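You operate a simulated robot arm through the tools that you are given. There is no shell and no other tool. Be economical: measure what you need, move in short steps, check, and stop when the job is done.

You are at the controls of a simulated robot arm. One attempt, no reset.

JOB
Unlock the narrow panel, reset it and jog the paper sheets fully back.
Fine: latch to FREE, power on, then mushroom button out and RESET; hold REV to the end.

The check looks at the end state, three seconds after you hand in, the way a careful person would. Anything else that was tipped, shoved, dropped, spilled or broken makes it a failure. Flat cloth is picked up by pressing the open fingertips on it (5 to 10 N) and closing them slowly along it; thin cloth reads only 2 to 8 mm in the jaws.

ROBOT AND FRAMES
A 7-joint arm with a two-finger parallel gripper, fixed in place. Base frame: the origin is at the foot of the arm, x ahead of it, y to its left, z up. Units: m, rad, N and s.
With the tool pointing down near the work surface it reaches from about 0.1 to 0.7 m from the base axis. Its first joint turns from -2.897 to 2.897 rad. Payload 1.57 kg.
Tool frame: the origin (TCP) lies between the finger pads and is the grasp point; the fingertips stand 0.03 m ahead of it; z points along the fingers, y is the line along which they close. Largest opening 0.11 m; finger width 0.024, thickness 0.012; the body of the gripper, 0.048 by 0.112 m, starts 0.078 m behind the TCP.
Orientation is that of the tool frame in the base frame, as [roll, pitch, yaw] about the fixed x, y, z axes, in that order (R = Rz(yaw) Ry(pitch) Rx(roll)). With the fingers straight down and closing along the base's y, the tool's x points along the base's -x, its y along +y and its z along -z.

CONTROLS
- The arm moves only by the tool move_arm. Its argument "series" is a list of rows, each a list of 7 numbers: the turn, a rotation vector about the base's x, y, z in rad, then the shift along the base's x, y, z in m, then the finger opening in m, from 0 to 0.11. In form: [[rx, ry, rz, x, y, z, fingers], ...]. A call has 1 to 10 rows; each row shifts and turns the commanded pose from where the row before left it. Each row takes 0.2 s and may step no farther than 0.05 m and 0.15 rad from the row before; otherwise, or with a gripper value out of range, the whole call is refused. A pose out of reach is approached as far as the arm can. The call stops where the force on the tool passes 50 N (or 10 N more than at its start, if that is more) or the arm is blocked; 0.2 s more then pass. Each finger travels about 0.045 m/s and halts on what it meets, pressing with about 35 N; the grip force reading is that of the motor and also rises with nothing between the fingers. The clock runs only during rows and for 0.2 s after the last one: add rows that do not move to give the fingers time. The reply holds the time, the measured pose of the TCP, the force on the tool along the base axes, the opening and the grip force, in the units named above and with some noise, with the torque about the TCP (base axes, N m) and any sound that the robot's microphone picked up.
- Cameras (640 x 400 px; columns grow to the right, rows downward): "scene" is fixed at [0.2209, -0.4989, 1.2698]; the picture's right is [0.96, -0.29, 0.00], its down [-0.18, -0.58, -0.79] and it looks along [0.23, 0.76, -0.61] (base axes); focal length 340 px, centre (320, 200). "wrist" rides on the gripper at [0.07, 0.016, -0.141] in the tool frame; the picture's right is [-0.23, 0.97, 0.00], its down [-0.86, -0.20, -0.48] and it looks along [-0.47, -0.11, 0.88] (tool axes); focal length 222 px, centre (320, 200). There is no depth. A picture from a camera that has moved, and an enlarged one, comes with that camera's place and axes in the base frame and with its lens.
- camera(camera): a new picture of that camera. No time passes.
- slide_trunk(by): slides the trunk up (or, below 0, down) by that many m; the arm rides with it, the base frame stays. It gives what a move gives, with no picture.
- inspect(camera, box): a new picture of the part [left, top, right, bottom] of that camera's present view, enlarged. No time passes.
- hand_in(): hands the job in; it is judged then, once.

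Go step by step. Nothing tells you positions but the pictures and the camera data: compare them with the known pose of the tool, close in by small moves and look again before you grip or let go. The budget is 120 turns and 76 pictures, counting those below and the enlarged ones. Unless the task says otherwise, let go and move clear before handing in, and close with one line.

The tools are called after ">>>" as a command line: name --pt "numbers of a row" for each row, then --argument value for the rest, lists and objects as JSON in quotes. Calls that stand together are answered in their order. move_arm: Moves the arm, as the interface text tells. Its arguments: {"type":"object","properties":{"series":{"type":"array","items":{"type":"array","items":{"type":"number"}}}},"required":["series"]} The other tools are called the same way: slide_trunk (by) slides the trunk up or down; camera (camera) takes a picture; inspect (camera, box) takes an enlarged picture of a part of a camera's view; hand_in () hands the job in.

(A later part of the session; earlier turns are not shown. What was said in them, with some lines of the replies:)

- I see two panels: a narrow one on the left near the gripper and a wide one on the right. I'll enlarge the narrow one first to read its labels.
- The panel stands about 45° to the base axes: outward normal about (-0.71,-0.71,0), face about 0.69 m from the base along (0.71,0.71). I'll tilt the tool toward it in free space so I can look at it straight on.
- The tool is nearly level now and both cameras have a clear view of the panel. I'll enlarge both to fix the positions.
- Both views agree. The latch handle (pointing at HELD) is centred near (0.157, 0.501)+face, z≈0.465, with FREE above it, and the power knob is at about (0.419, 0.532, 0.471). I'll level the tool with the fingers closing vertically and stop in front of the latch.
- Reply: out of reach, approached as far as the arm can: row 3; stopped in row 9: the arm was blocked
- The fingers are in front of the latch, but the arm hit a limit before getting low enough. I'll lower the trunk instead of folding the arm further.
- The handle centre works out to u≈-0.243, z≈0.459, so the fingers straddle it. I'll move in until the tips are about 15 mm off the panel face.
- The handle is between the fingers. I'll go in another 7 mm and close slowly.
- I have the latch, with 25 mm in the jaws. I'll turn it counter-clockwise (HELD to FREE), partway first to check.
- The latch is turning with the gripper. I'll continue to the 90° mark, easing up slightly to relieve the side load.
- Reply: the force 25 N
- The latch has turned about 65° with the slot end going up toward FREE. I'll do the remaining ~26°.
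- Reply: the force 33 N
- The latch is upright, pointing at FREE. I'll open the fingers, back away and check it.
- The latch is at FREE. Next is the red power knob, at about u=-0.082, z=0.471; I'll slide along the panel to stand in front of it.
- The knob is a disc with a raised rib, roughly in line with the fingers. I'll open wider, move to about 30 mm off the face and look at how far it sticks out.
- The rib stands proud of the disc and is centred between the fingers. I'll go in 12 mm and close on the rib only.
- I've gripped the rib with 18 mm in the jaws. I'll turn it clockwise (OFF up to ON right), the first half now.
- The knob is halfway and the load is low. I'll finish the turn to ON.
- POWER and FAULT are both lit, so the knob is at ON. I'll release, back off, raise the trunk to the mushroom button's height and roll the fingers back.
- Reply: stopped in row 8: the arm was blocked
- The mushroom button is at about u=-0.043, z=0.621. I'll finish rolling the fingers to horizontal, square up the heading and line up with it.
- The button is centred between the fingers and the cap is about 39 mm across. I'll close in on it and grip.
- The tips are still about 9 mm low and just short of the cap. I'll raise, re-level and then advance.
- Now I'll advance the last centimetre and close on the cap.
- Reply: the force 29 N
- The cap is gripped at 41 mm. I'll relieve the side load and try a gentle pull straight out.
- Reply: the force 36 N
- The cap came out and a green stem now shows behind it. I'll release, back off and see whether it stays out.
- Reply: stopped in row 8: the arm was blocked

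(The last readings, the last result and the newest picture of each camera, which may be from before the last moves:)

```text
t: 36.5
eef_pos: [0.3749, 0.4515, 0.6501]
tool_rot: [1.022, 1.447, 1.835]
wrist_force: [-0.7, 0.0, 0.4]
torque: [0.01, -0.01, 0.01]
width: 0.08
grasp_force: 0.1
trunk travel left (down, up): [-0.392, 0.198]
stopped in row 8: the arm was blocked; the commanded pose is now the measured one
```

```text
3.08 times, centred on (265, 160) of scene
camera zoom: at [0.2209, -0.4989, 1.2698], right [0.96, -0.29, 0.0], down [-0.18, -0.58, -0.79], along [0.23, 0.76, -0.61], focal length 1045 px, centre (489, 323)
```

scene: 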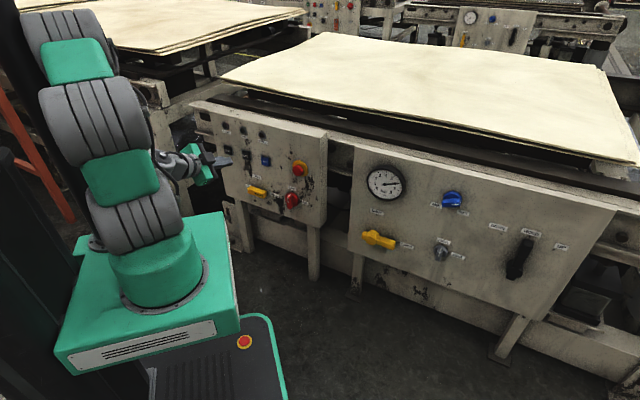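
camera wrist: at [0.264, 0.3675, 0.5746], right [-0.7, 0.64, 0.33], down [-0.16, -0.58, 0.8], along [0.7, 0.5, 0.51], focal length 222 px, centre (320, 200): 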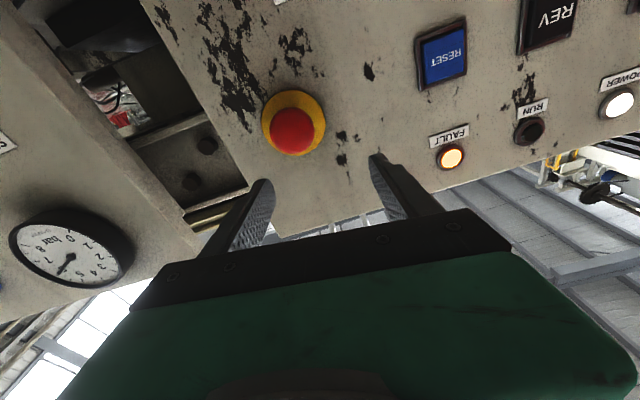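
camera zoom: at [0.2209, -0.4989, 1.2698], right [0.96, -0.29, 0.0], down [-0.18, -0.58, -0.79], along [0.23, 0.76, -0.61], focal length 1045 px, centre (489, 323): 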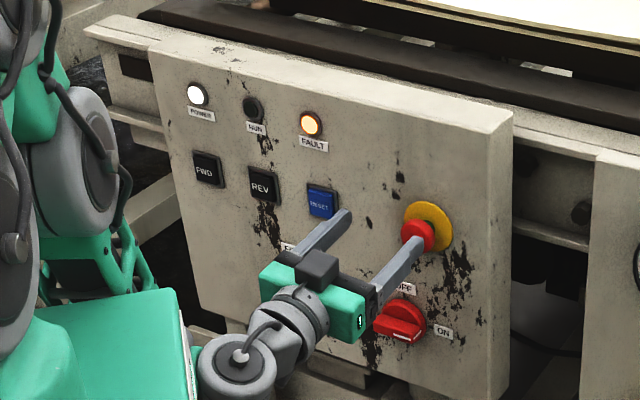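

The arm ran into a joint limit while backing off, with no harm done. I'll take a close look at the mushroom cap to see whether it stayed out.

>>> inspect --camera "scene" --box '[260, 130, 320, 178]'

>>> inspect --camera "wrist" --box '[240, 70, 350, 170]'

```text
8.33 times, centred on (290, 154) of scene
camera zoom: at [0.2209, -0.4989, 1.2698], right [0.96, -0.29, 0.0], down [-0.18, -0.58, -0.79], along [0.23, 0.76, -0.61], focal length 2830 px, centre (570, 583)
```

zoom: 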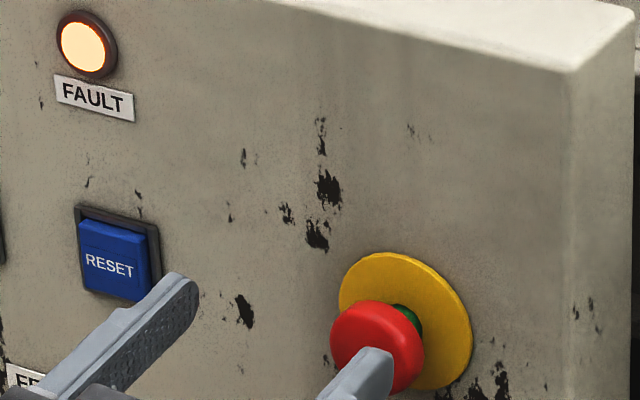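

```text
4.00 times, centred on (295, 120) of wrist
camera zoom: at [0.264, 0.3675, 0.5746], right [-0.7, 0.64, 0.33], down [-0.16, -0.58, 0.8], along [0.7, 0.5, 0.51], focal length 888 px, centre (420, 520)
```

zoom: 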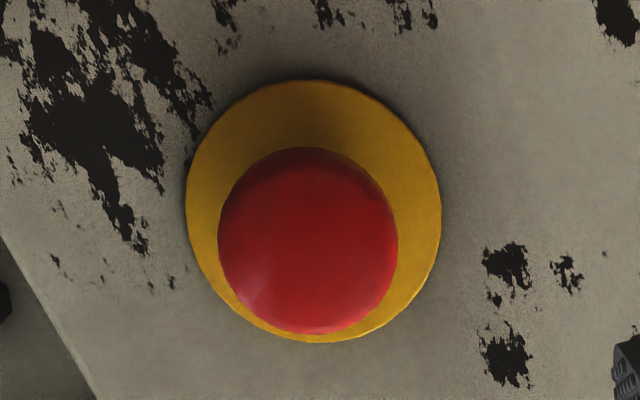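

The stem stays visible, so the mushroom button is out. Next is RESET at about u=-0.189, z=0.612; I'll close the fingers, roll to a neutral angle and stand off in front of it.

>>> move_arm --pt "-0.045 0.045 -0.024 -0.014 0.018 -0.008 0.06" --pt "0.09 0.09 0 -0.014 0.018 -0.006 0.04" --pt "0.09 0.09 0 -0.014 0.018 -0.006 0.02" --pt "0.09 0.09 0 -0.014 0.018 -0.006 0.0" --pt "0.09 0.09 0 -0.014 0.018 -0.006 0.0" --pt "0.09 0.09 0 -0.014 0.016 -0.006 0.0" --pt "0 0 0 0 0 0 0.0"

>>> camera --camera "wrist"

>>> inspect --camera "scene" --box '[190, 95, 340, 225]'

```text
t: 38.1
eef_pos: [0.2906, 0.5555, 0.6109]
tool_rot: [1.573, 0.828, 2.358]
wrist_force: [-0.9, -0.5, 1.1]
torque: [0.01, -0.02, 0.01]
width: 0.0001
grasp_force: 21.1
trunk travel left (down, up): [-0.392, 0.198]
```

```text
33 pictures are left
camera wrist: at [0.1491, 0.4972, 0.5714], right [-0.4, 0.4, 0.83], down [0.18, -0.85, 0.49], along [0.9, 0.34, 0.27], focal length 222 px, centre (320, 200)
```

wrist: 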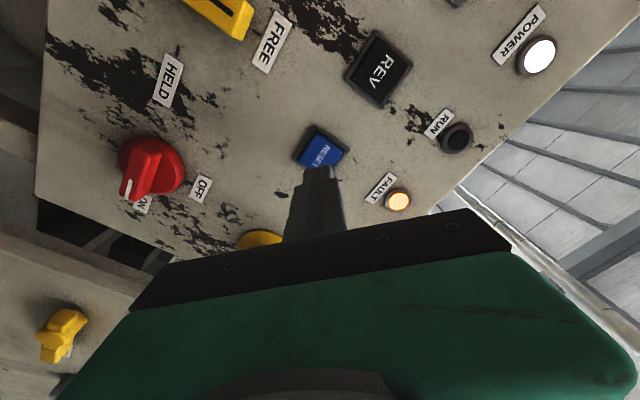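

```text
3.08 times, centred on (265, 160) of scene
camera zoom: at [0.2209, -0.4989, 1.2698], right [0.96, -0.29, 0.0], down [-0.18, -0.58, -0.79], along [0.23, 0.76, -0.61], focal length 1045 px, centre (489, 323)
```

zoom: 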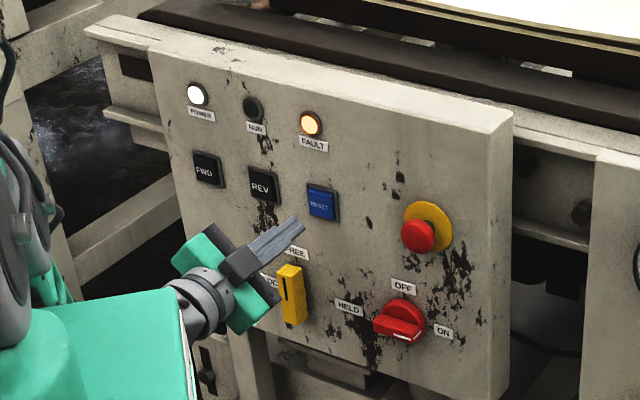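

The closed tips are pointing at RESET. I'll advance and press until force shows up.

>>> move_arm --pt "0 0 0 0.013 0.013 0 0" --pt "0 0 0 0.011 0.011 0 0" --pt "0 0 0 0.004 0.004 0 0" --pt "0 0 0 0.003 0.003 0 0" --pt "0 0 0 0 0 0 0"

>>> camera --camera "scene"

```text
t: 39.3
eef_pos: [0.3202, 0.5864, 0.6115]
tool_rot: [1.574, 0.829, 2.359]
wrist_force: [-0.1, 0.1, 0.4]
torque: [-0.02, 0.0, 0.04]
width: 0.0002
grasp_force: 21.5
trunk travel left (down, up): [-0.392, 0.198]
```

```text
31 pictures are left
```

scene: 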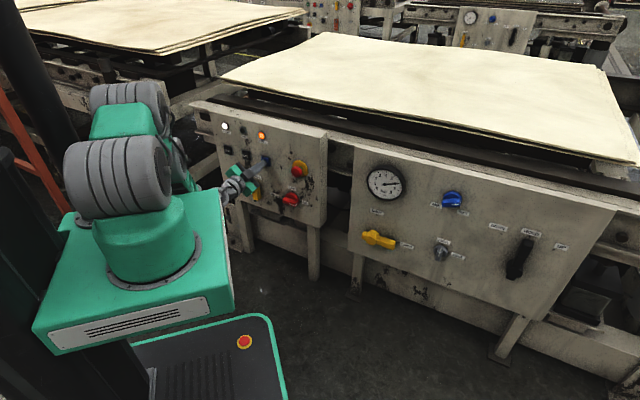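

There's no contact yet, so I'll continue in small steps.

>>> move_arm --pt "0 0 0 0.0025 0.0025 0 0" --pt "0 0 0 0.0025 0.0025 0 0" --pt "0 0 0 0.002 0.002 0 0" --pt "0 0 0 0 0 0 0"

>>> inspect --camera "scene" --box '[200, 105, 320, 205]'

```text
t: 40.3
eef_pos: [0.3283, 0.5922, 0.6105]
tool_rot: [1.571, 0.83, 2.359]
wrist_force: [-9.0, -11.8, 2.3]
torque: [-0.04, -0.16, -0.06]
width: 0.0
grasp_force: 21.6
trunk travel left (down, up): [-0.392, 0.198]
heard: click
```

```text
4.00 times, centred on (260, 155) of scene
camera zoom: at [0.2209, -0.4989, 1.2698], right [0.96, -0.29, 0.0], down [-0.18, -0.58, -0.79], along [0.23, 0.76, -0.61], focal length 1358 px, centre (560, 380)
```

zoom: 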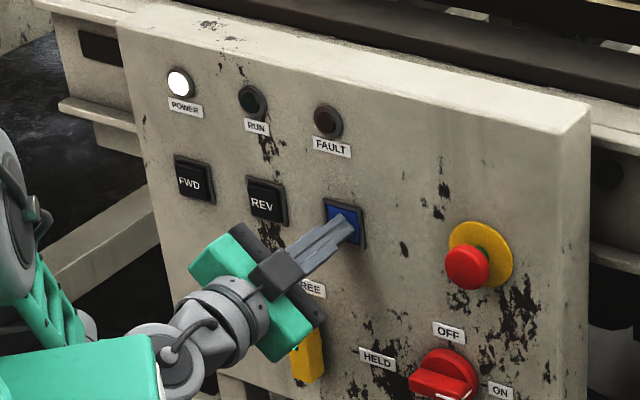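

RESET clicked and FAULT went out. I'll back off and shift left to REV at about u=-0.279, z=0.613.

>>> move_arm --pt "0 0 0 -0.018 -0.018 0 0" --pt "0 0 0 -0.012 -0.012 0 0" --pt "0 0 0 -0.022 0.022 0.001 0" --pt "0 0 0 -0.022 0.022 0.001 0" --pt "0 0 0 -0.022 0.022 0.001 0" --pt "0 0 0 0 0 0 0"

>>> camera --camera "wrist"

>>> inspect --camera "scene" --box '[190, 95, 340, 225]'

```text
t: 41.7
eef_pos: [0.2342, 0.6285, 0.6172]
tool_rot: [1.573, 0.83, 2.357]
wrist_force: [0.0, 1.0, -0.4]
torque: [0.01, -0.03, 0.03]
width: 0.0002
grasp_force: 21.3
trunk travel left (down, up): [-0.392, 0.198]
```

```text
29 pictures are left
camera wrist: at [0.0922, 0.5707, 0.5753], right [-0.4, 0.4, 0.83], down [0.18, -0.85, 0.5], along [0.9, 0.34, 0.27], focal length 222 px, centre (320, 200)
```

wrist: 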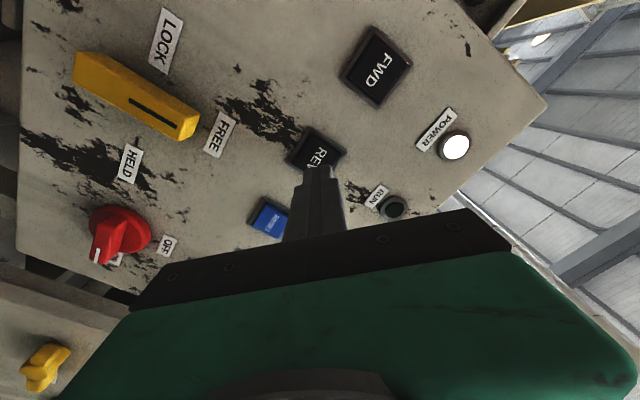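

```text
3.08 times, centred on (265, 160) of scene
camera zoom: at [0.2209, -0.4989, 1.2698], right [0.96, -0.29, 0.0], down [-0.18, -0.58, -0.79], along [0.23, 0.76, -0.61], focal length 1045 px, centre (489, 323)
```

zoom: 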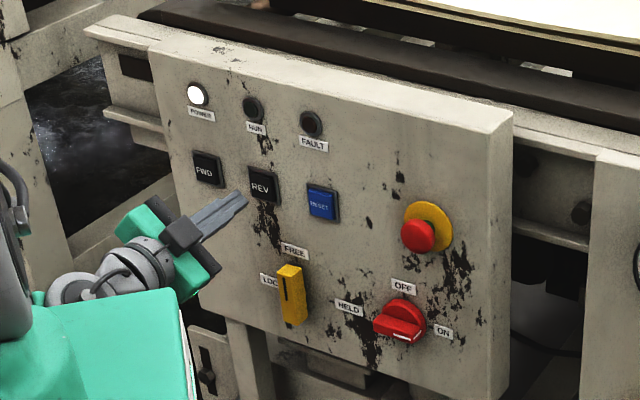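

I'm lined up with REV. I'll press in gently and hold.

>>> move_arm --pt "0 0 0 0.012 0.012 -0.002 0" --pt "0 0 0 0.01 0.01 0 0" --pt "0 0 0 0.0025 0.0025 0 0" --pt "0 0 0 0.0025 0.0025 0 0" --pt "0 0 0 0.0015 0.0015 0 0" --pt "0 0 0 0 0 0 0"

>>> camera --camera "scene"

```text
t: 43.1
eef_pos: [0.2617, 0.6575, 0.6107]
tool_rot: [1.572, 0.829, 2.356]
wrist_force: [-2.9, -4.3, 1.5]
torque: [0.01, -0.03, -0.04]
width: 0.0001
grasp_force: 21.4
trunk travel left (down, up): [-0.392, 0.198]
heard: click
```

```text
27 pictures are left
```

scene: 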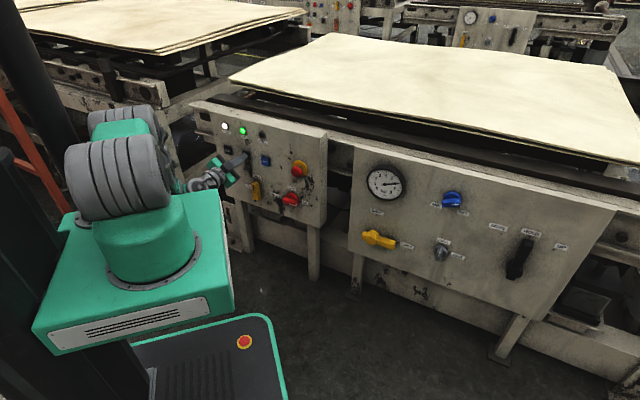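

RUN is lit and the sheets are moving toward the back. I'll press a touch more and hold.

>>> move_arm --pt "0 0 0 0.0007 0.0007 0 0" --pt "0 0 0 0 0 0 0" --pt "0 0 0 0 0 0 0" --pt "0 0 0 0 0 0 0" --pt "0 0 0 0 0 0 0" --pt "0 0 0 0 0 0 0" --pt "0 0 0 0 0 0 0" --pt "0 0 0 0 0 0 0" --pt "0 0 0 0 0 0 0" --pt "0 0 0 0 0 0 0"

>>> camera --camera "scene"

```text
t: 45.3
eef_pos: [0.2619, 0.6589, 0.612]
tool_rot: [1.572, 0.828, 2.36]
wrist_force: [-6.3, -7.9, -3.0]
torque: [-0.08, 0.04, -0.05]
width: 0.0
grasp_force: 21.2
trunk travel left (down, up): [-0.392, 0.198]
```

```text
26 pictures are left
```

scene: 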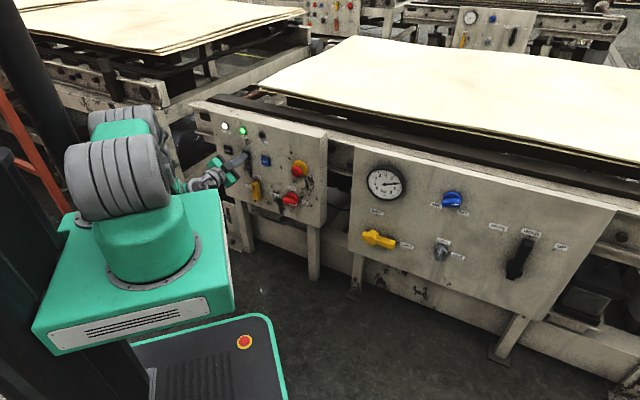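

The sheets are moving steadily to the right, about 30 px in 2.2 s. I'll keep holding.

>>> move_arm --pt "0 0 0 0 0 0 0" --pt "0 0 0 0 0 0 0" --pt "0 0 0 0 0 0 0" --pt "0 0 0 0 0 0 0" --pt "0 0 0 0 0 0 0" --pt "0 0 0 0 0 0 0" --pt "0 0 0 0 0 0 0" --pt "0 0 0 0 0 0 0" --pt "0 0 0 0 0 0 0" --pt "0 0 0 0 0 0 0"

>>> move_arm --pt "0 0 0 0 0 0 0" --pt "0 0 0 0 0 0 0" --pt "0 0 0 0 0 0 0" --pt "0 0 0 0 0 0 0" --pt "0 0 0 0 0 0 0" --pt "0 0 0 0 0 0 0" --pt "0 0 0 0 0 0 0" --pt "0 0 0 0 0 0 0" --pt "0 0 0 0 0 0 0" --pt "0 0 0 0 0 0 0"

>>> camera --camera "scene"

```text
t: 47.5
eef_pos: [0.2618, 0.6591, 0.6129]
tool_rot: [1.571, 0.828, 2.358]
wrist_force: [-7.6, -8.3, -2.3]
torque: [-0.01, 0.02, 0.02]
width: 0.0
grasp_force: 21.3
trunk travel left (down, up): [-0.392, 0.198]
```

```text
t: 49.7
eef_pos: [0.2617, 0.6581, 0.6123]
tool_rot: [1.573, 0.829, 2.357]
wrist_force: [-8.1, -5.9, -1.3]
torque: [-0.03, -0.01, 0.03]
width: 0.0
grasp_force: 21.7
trunk travel left (down, up): [-0.392, 0.198]
```

```text
25 pictures are left
```

scene: 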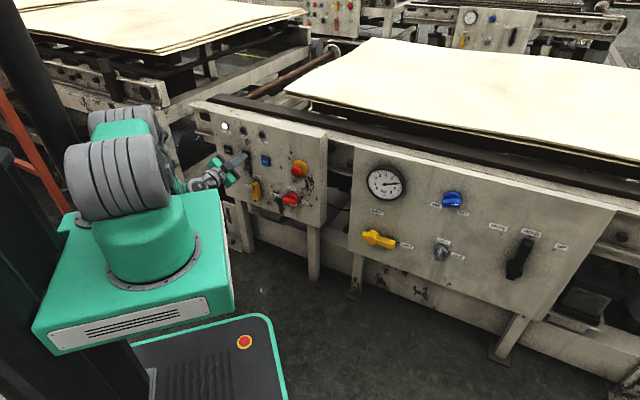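

The sheets moved further but the RUN lamp looks off. Either they've reached the end or the press has slackened, so I'll look closer.

>>> inspect --camera "scene" --box '[200, 30, 360, 190]'

>>> move_arm --pt "0 0 0 0.001 0.001 0 0" --pt "0 0 0 0 0 0 0" --pt "0 0 0 0 0 0 0" --pt "0 0 0 0 0 0 0"

>>> inspect --camera "scene" --box '[200, 30, 360, 190]'

```text
2.50 times, centred on (280, 110) of scene
camera zoom: at [0.2209, -0.4989, 1.2698], right [0.96, -0.29, 0.0], down [-0.18, -0.58, -0.79], along [0.23, 0.76, -0.61], focal length 849 px, centre (420, 425)
```

zoom: 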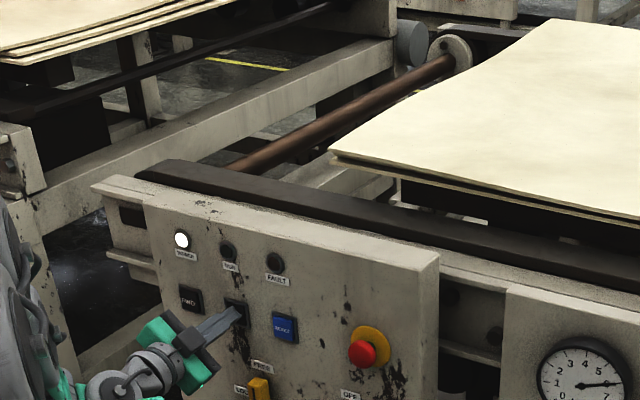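

```text
t: 50.7
eef_pos: [0.2629, 0.6595, 0.612]
tool_rot: [1.572, 0.828, 2.358]
wrist_force: [-10.9, -10.4, -0.5]
torque: [-0.05, -0.02, 0.01]
width: 0.0002
grasp_force: 21.2
trunk travel left (down, up): [-0.392, 0.198]
```

```text
2.50 times, centred on (280, 110) of scene
camera zoom: at [0.2209, -0.4989, 1.2698], right [0.96, -0.29, 0.0], down [-0.18, -0.58, -0.79], along [0.23, 0.76, -0.61], focal length 849 px, centre (420, 425)
```

zoom: 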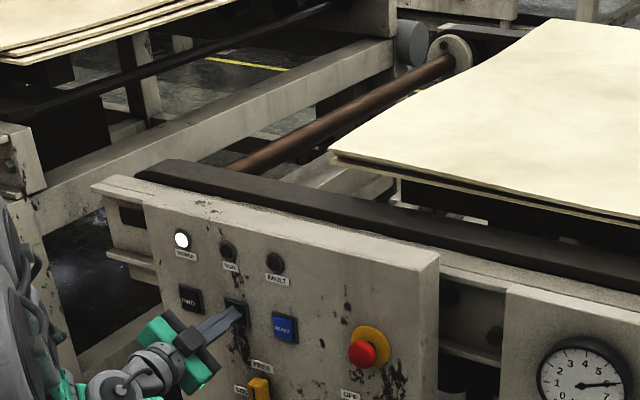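

The sheets are stationary and RUN is off, with REV still pressed at about 15 N. I'll release and press once more to confirm it's the end stop.

>>> move_arm --pt "0 0 0 -0.007 -0.007 0 0" --pt "0 0 0 0 0 0 0" --pt "0 0 0 0.006 0.006 0 0" --pt "0 0 0 0.001 0.001 0 0" --pt "0 0 0 0.0005 0.0005 0 0" --pt "0 0 0 0 0 0 0" --pt "0 0 0 0 0 0 0"

>>> inspect --camera "scene" --box '[200, 30, 360, 190]'

```text
t: 52.3
eef_pos: [0.2625, 0.6595, 0.6138]
tool_rot: [1.573, 0.829, 2.359]
wrist_force: [-11.1, -10.4, 1.8]
torque: [-0.04, -0.18, -0.03]
width: 0.0
grasp_force: 21.0
trunk travel left (down, up): [-0.392, 0.198]
heard: click
```

```text
2.50 times, centred on (280, 110) of scene
camera zoom: at [0.2209, -0.4989, 1.2698], right [0.96, -0.29, 0.0], down [-0.18, -0.58, -0.79], along [0.23, 0.76, -0.61], focal length 849 px, centre (420, 425)
```

zoom: 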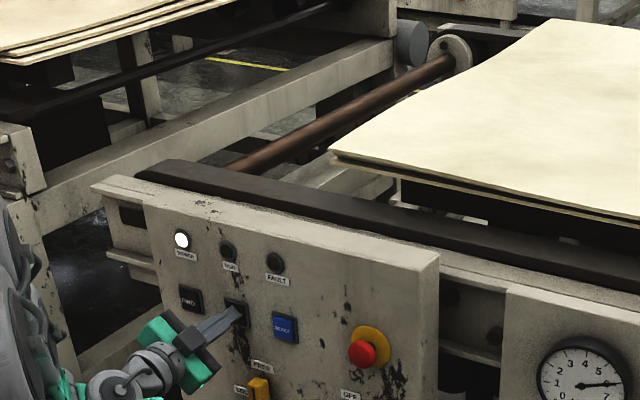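

Pressing REV again clicks but nothing moves and RUN stays off, so the sheets are at the end of travel. I'll release, move clear and do a final check.

>>> move_arm --pt "0 0 0 -0.015 -0.015 0 0" --pt "0 0 0 -0.015 -0.015 0 0" --pt "0 0 0 -0.015 -0.015 0 0" --pt "0 0 0 -0.01 -0.01 0 0" --pt "0 0 0 0 0 0 0" --pt "0 0 0 0 0 0 0"

>>> camera --camera "scene"

>>> inspect --camera "scene" --box '[190, 95, 340, 225]'

```text
t: 53.7
eef_pos: [0.2066, 0.6043, 0.6129]
tool_rot: [1.573, 0.828, 2.356]
wrist_force: [0.0, -0.1, -0.3]
torque: [0.05, 0.01, 0.01]
width: 0.0
grasp_force: 21.0
trunk travel left (down, up): [-0.392, 0.198]
```

```text
21 pictures are left
```

scene: 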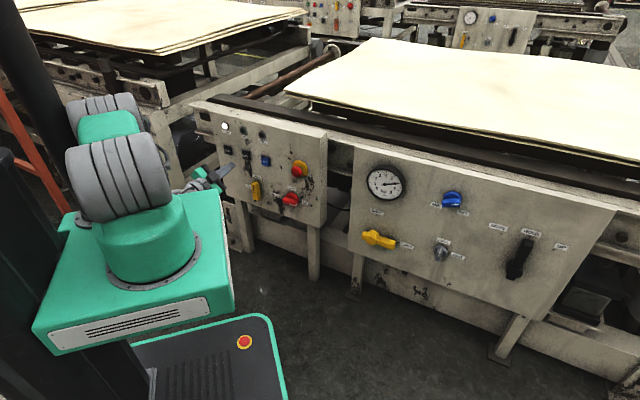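

```text
3.08 times, centred on (265, 160) of scene
camera zoom: at [0.2209, -0.4989, 1.2698], right [0.96, -0.29, 0.0], down [-0.18, -0.58, -0.79], along [0.23, 0.76, -0.61], focal length 1045 px, centre (489, 323)
```

zoom: 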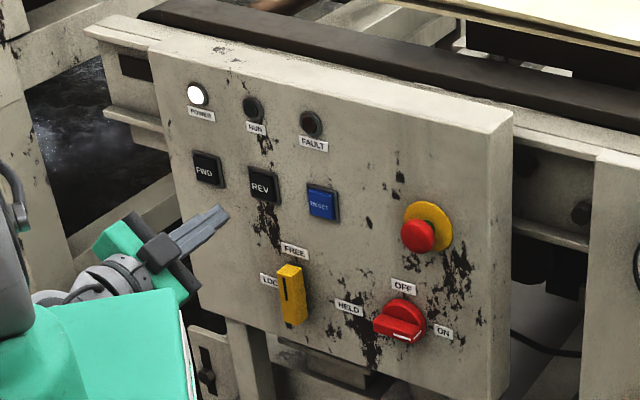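

The latch is at FREE, the power is ON, the mushroom button is out, FAULT is cleared and the sheets are at their stop. The tool is clear of the panel, so I'm handing in.

>>> hand_in

```text
The job is handed in.
```

The narrow panel is unlocked, powered on and reset, and the paper sheets are jogged back to their end stop; I've handed the job in.
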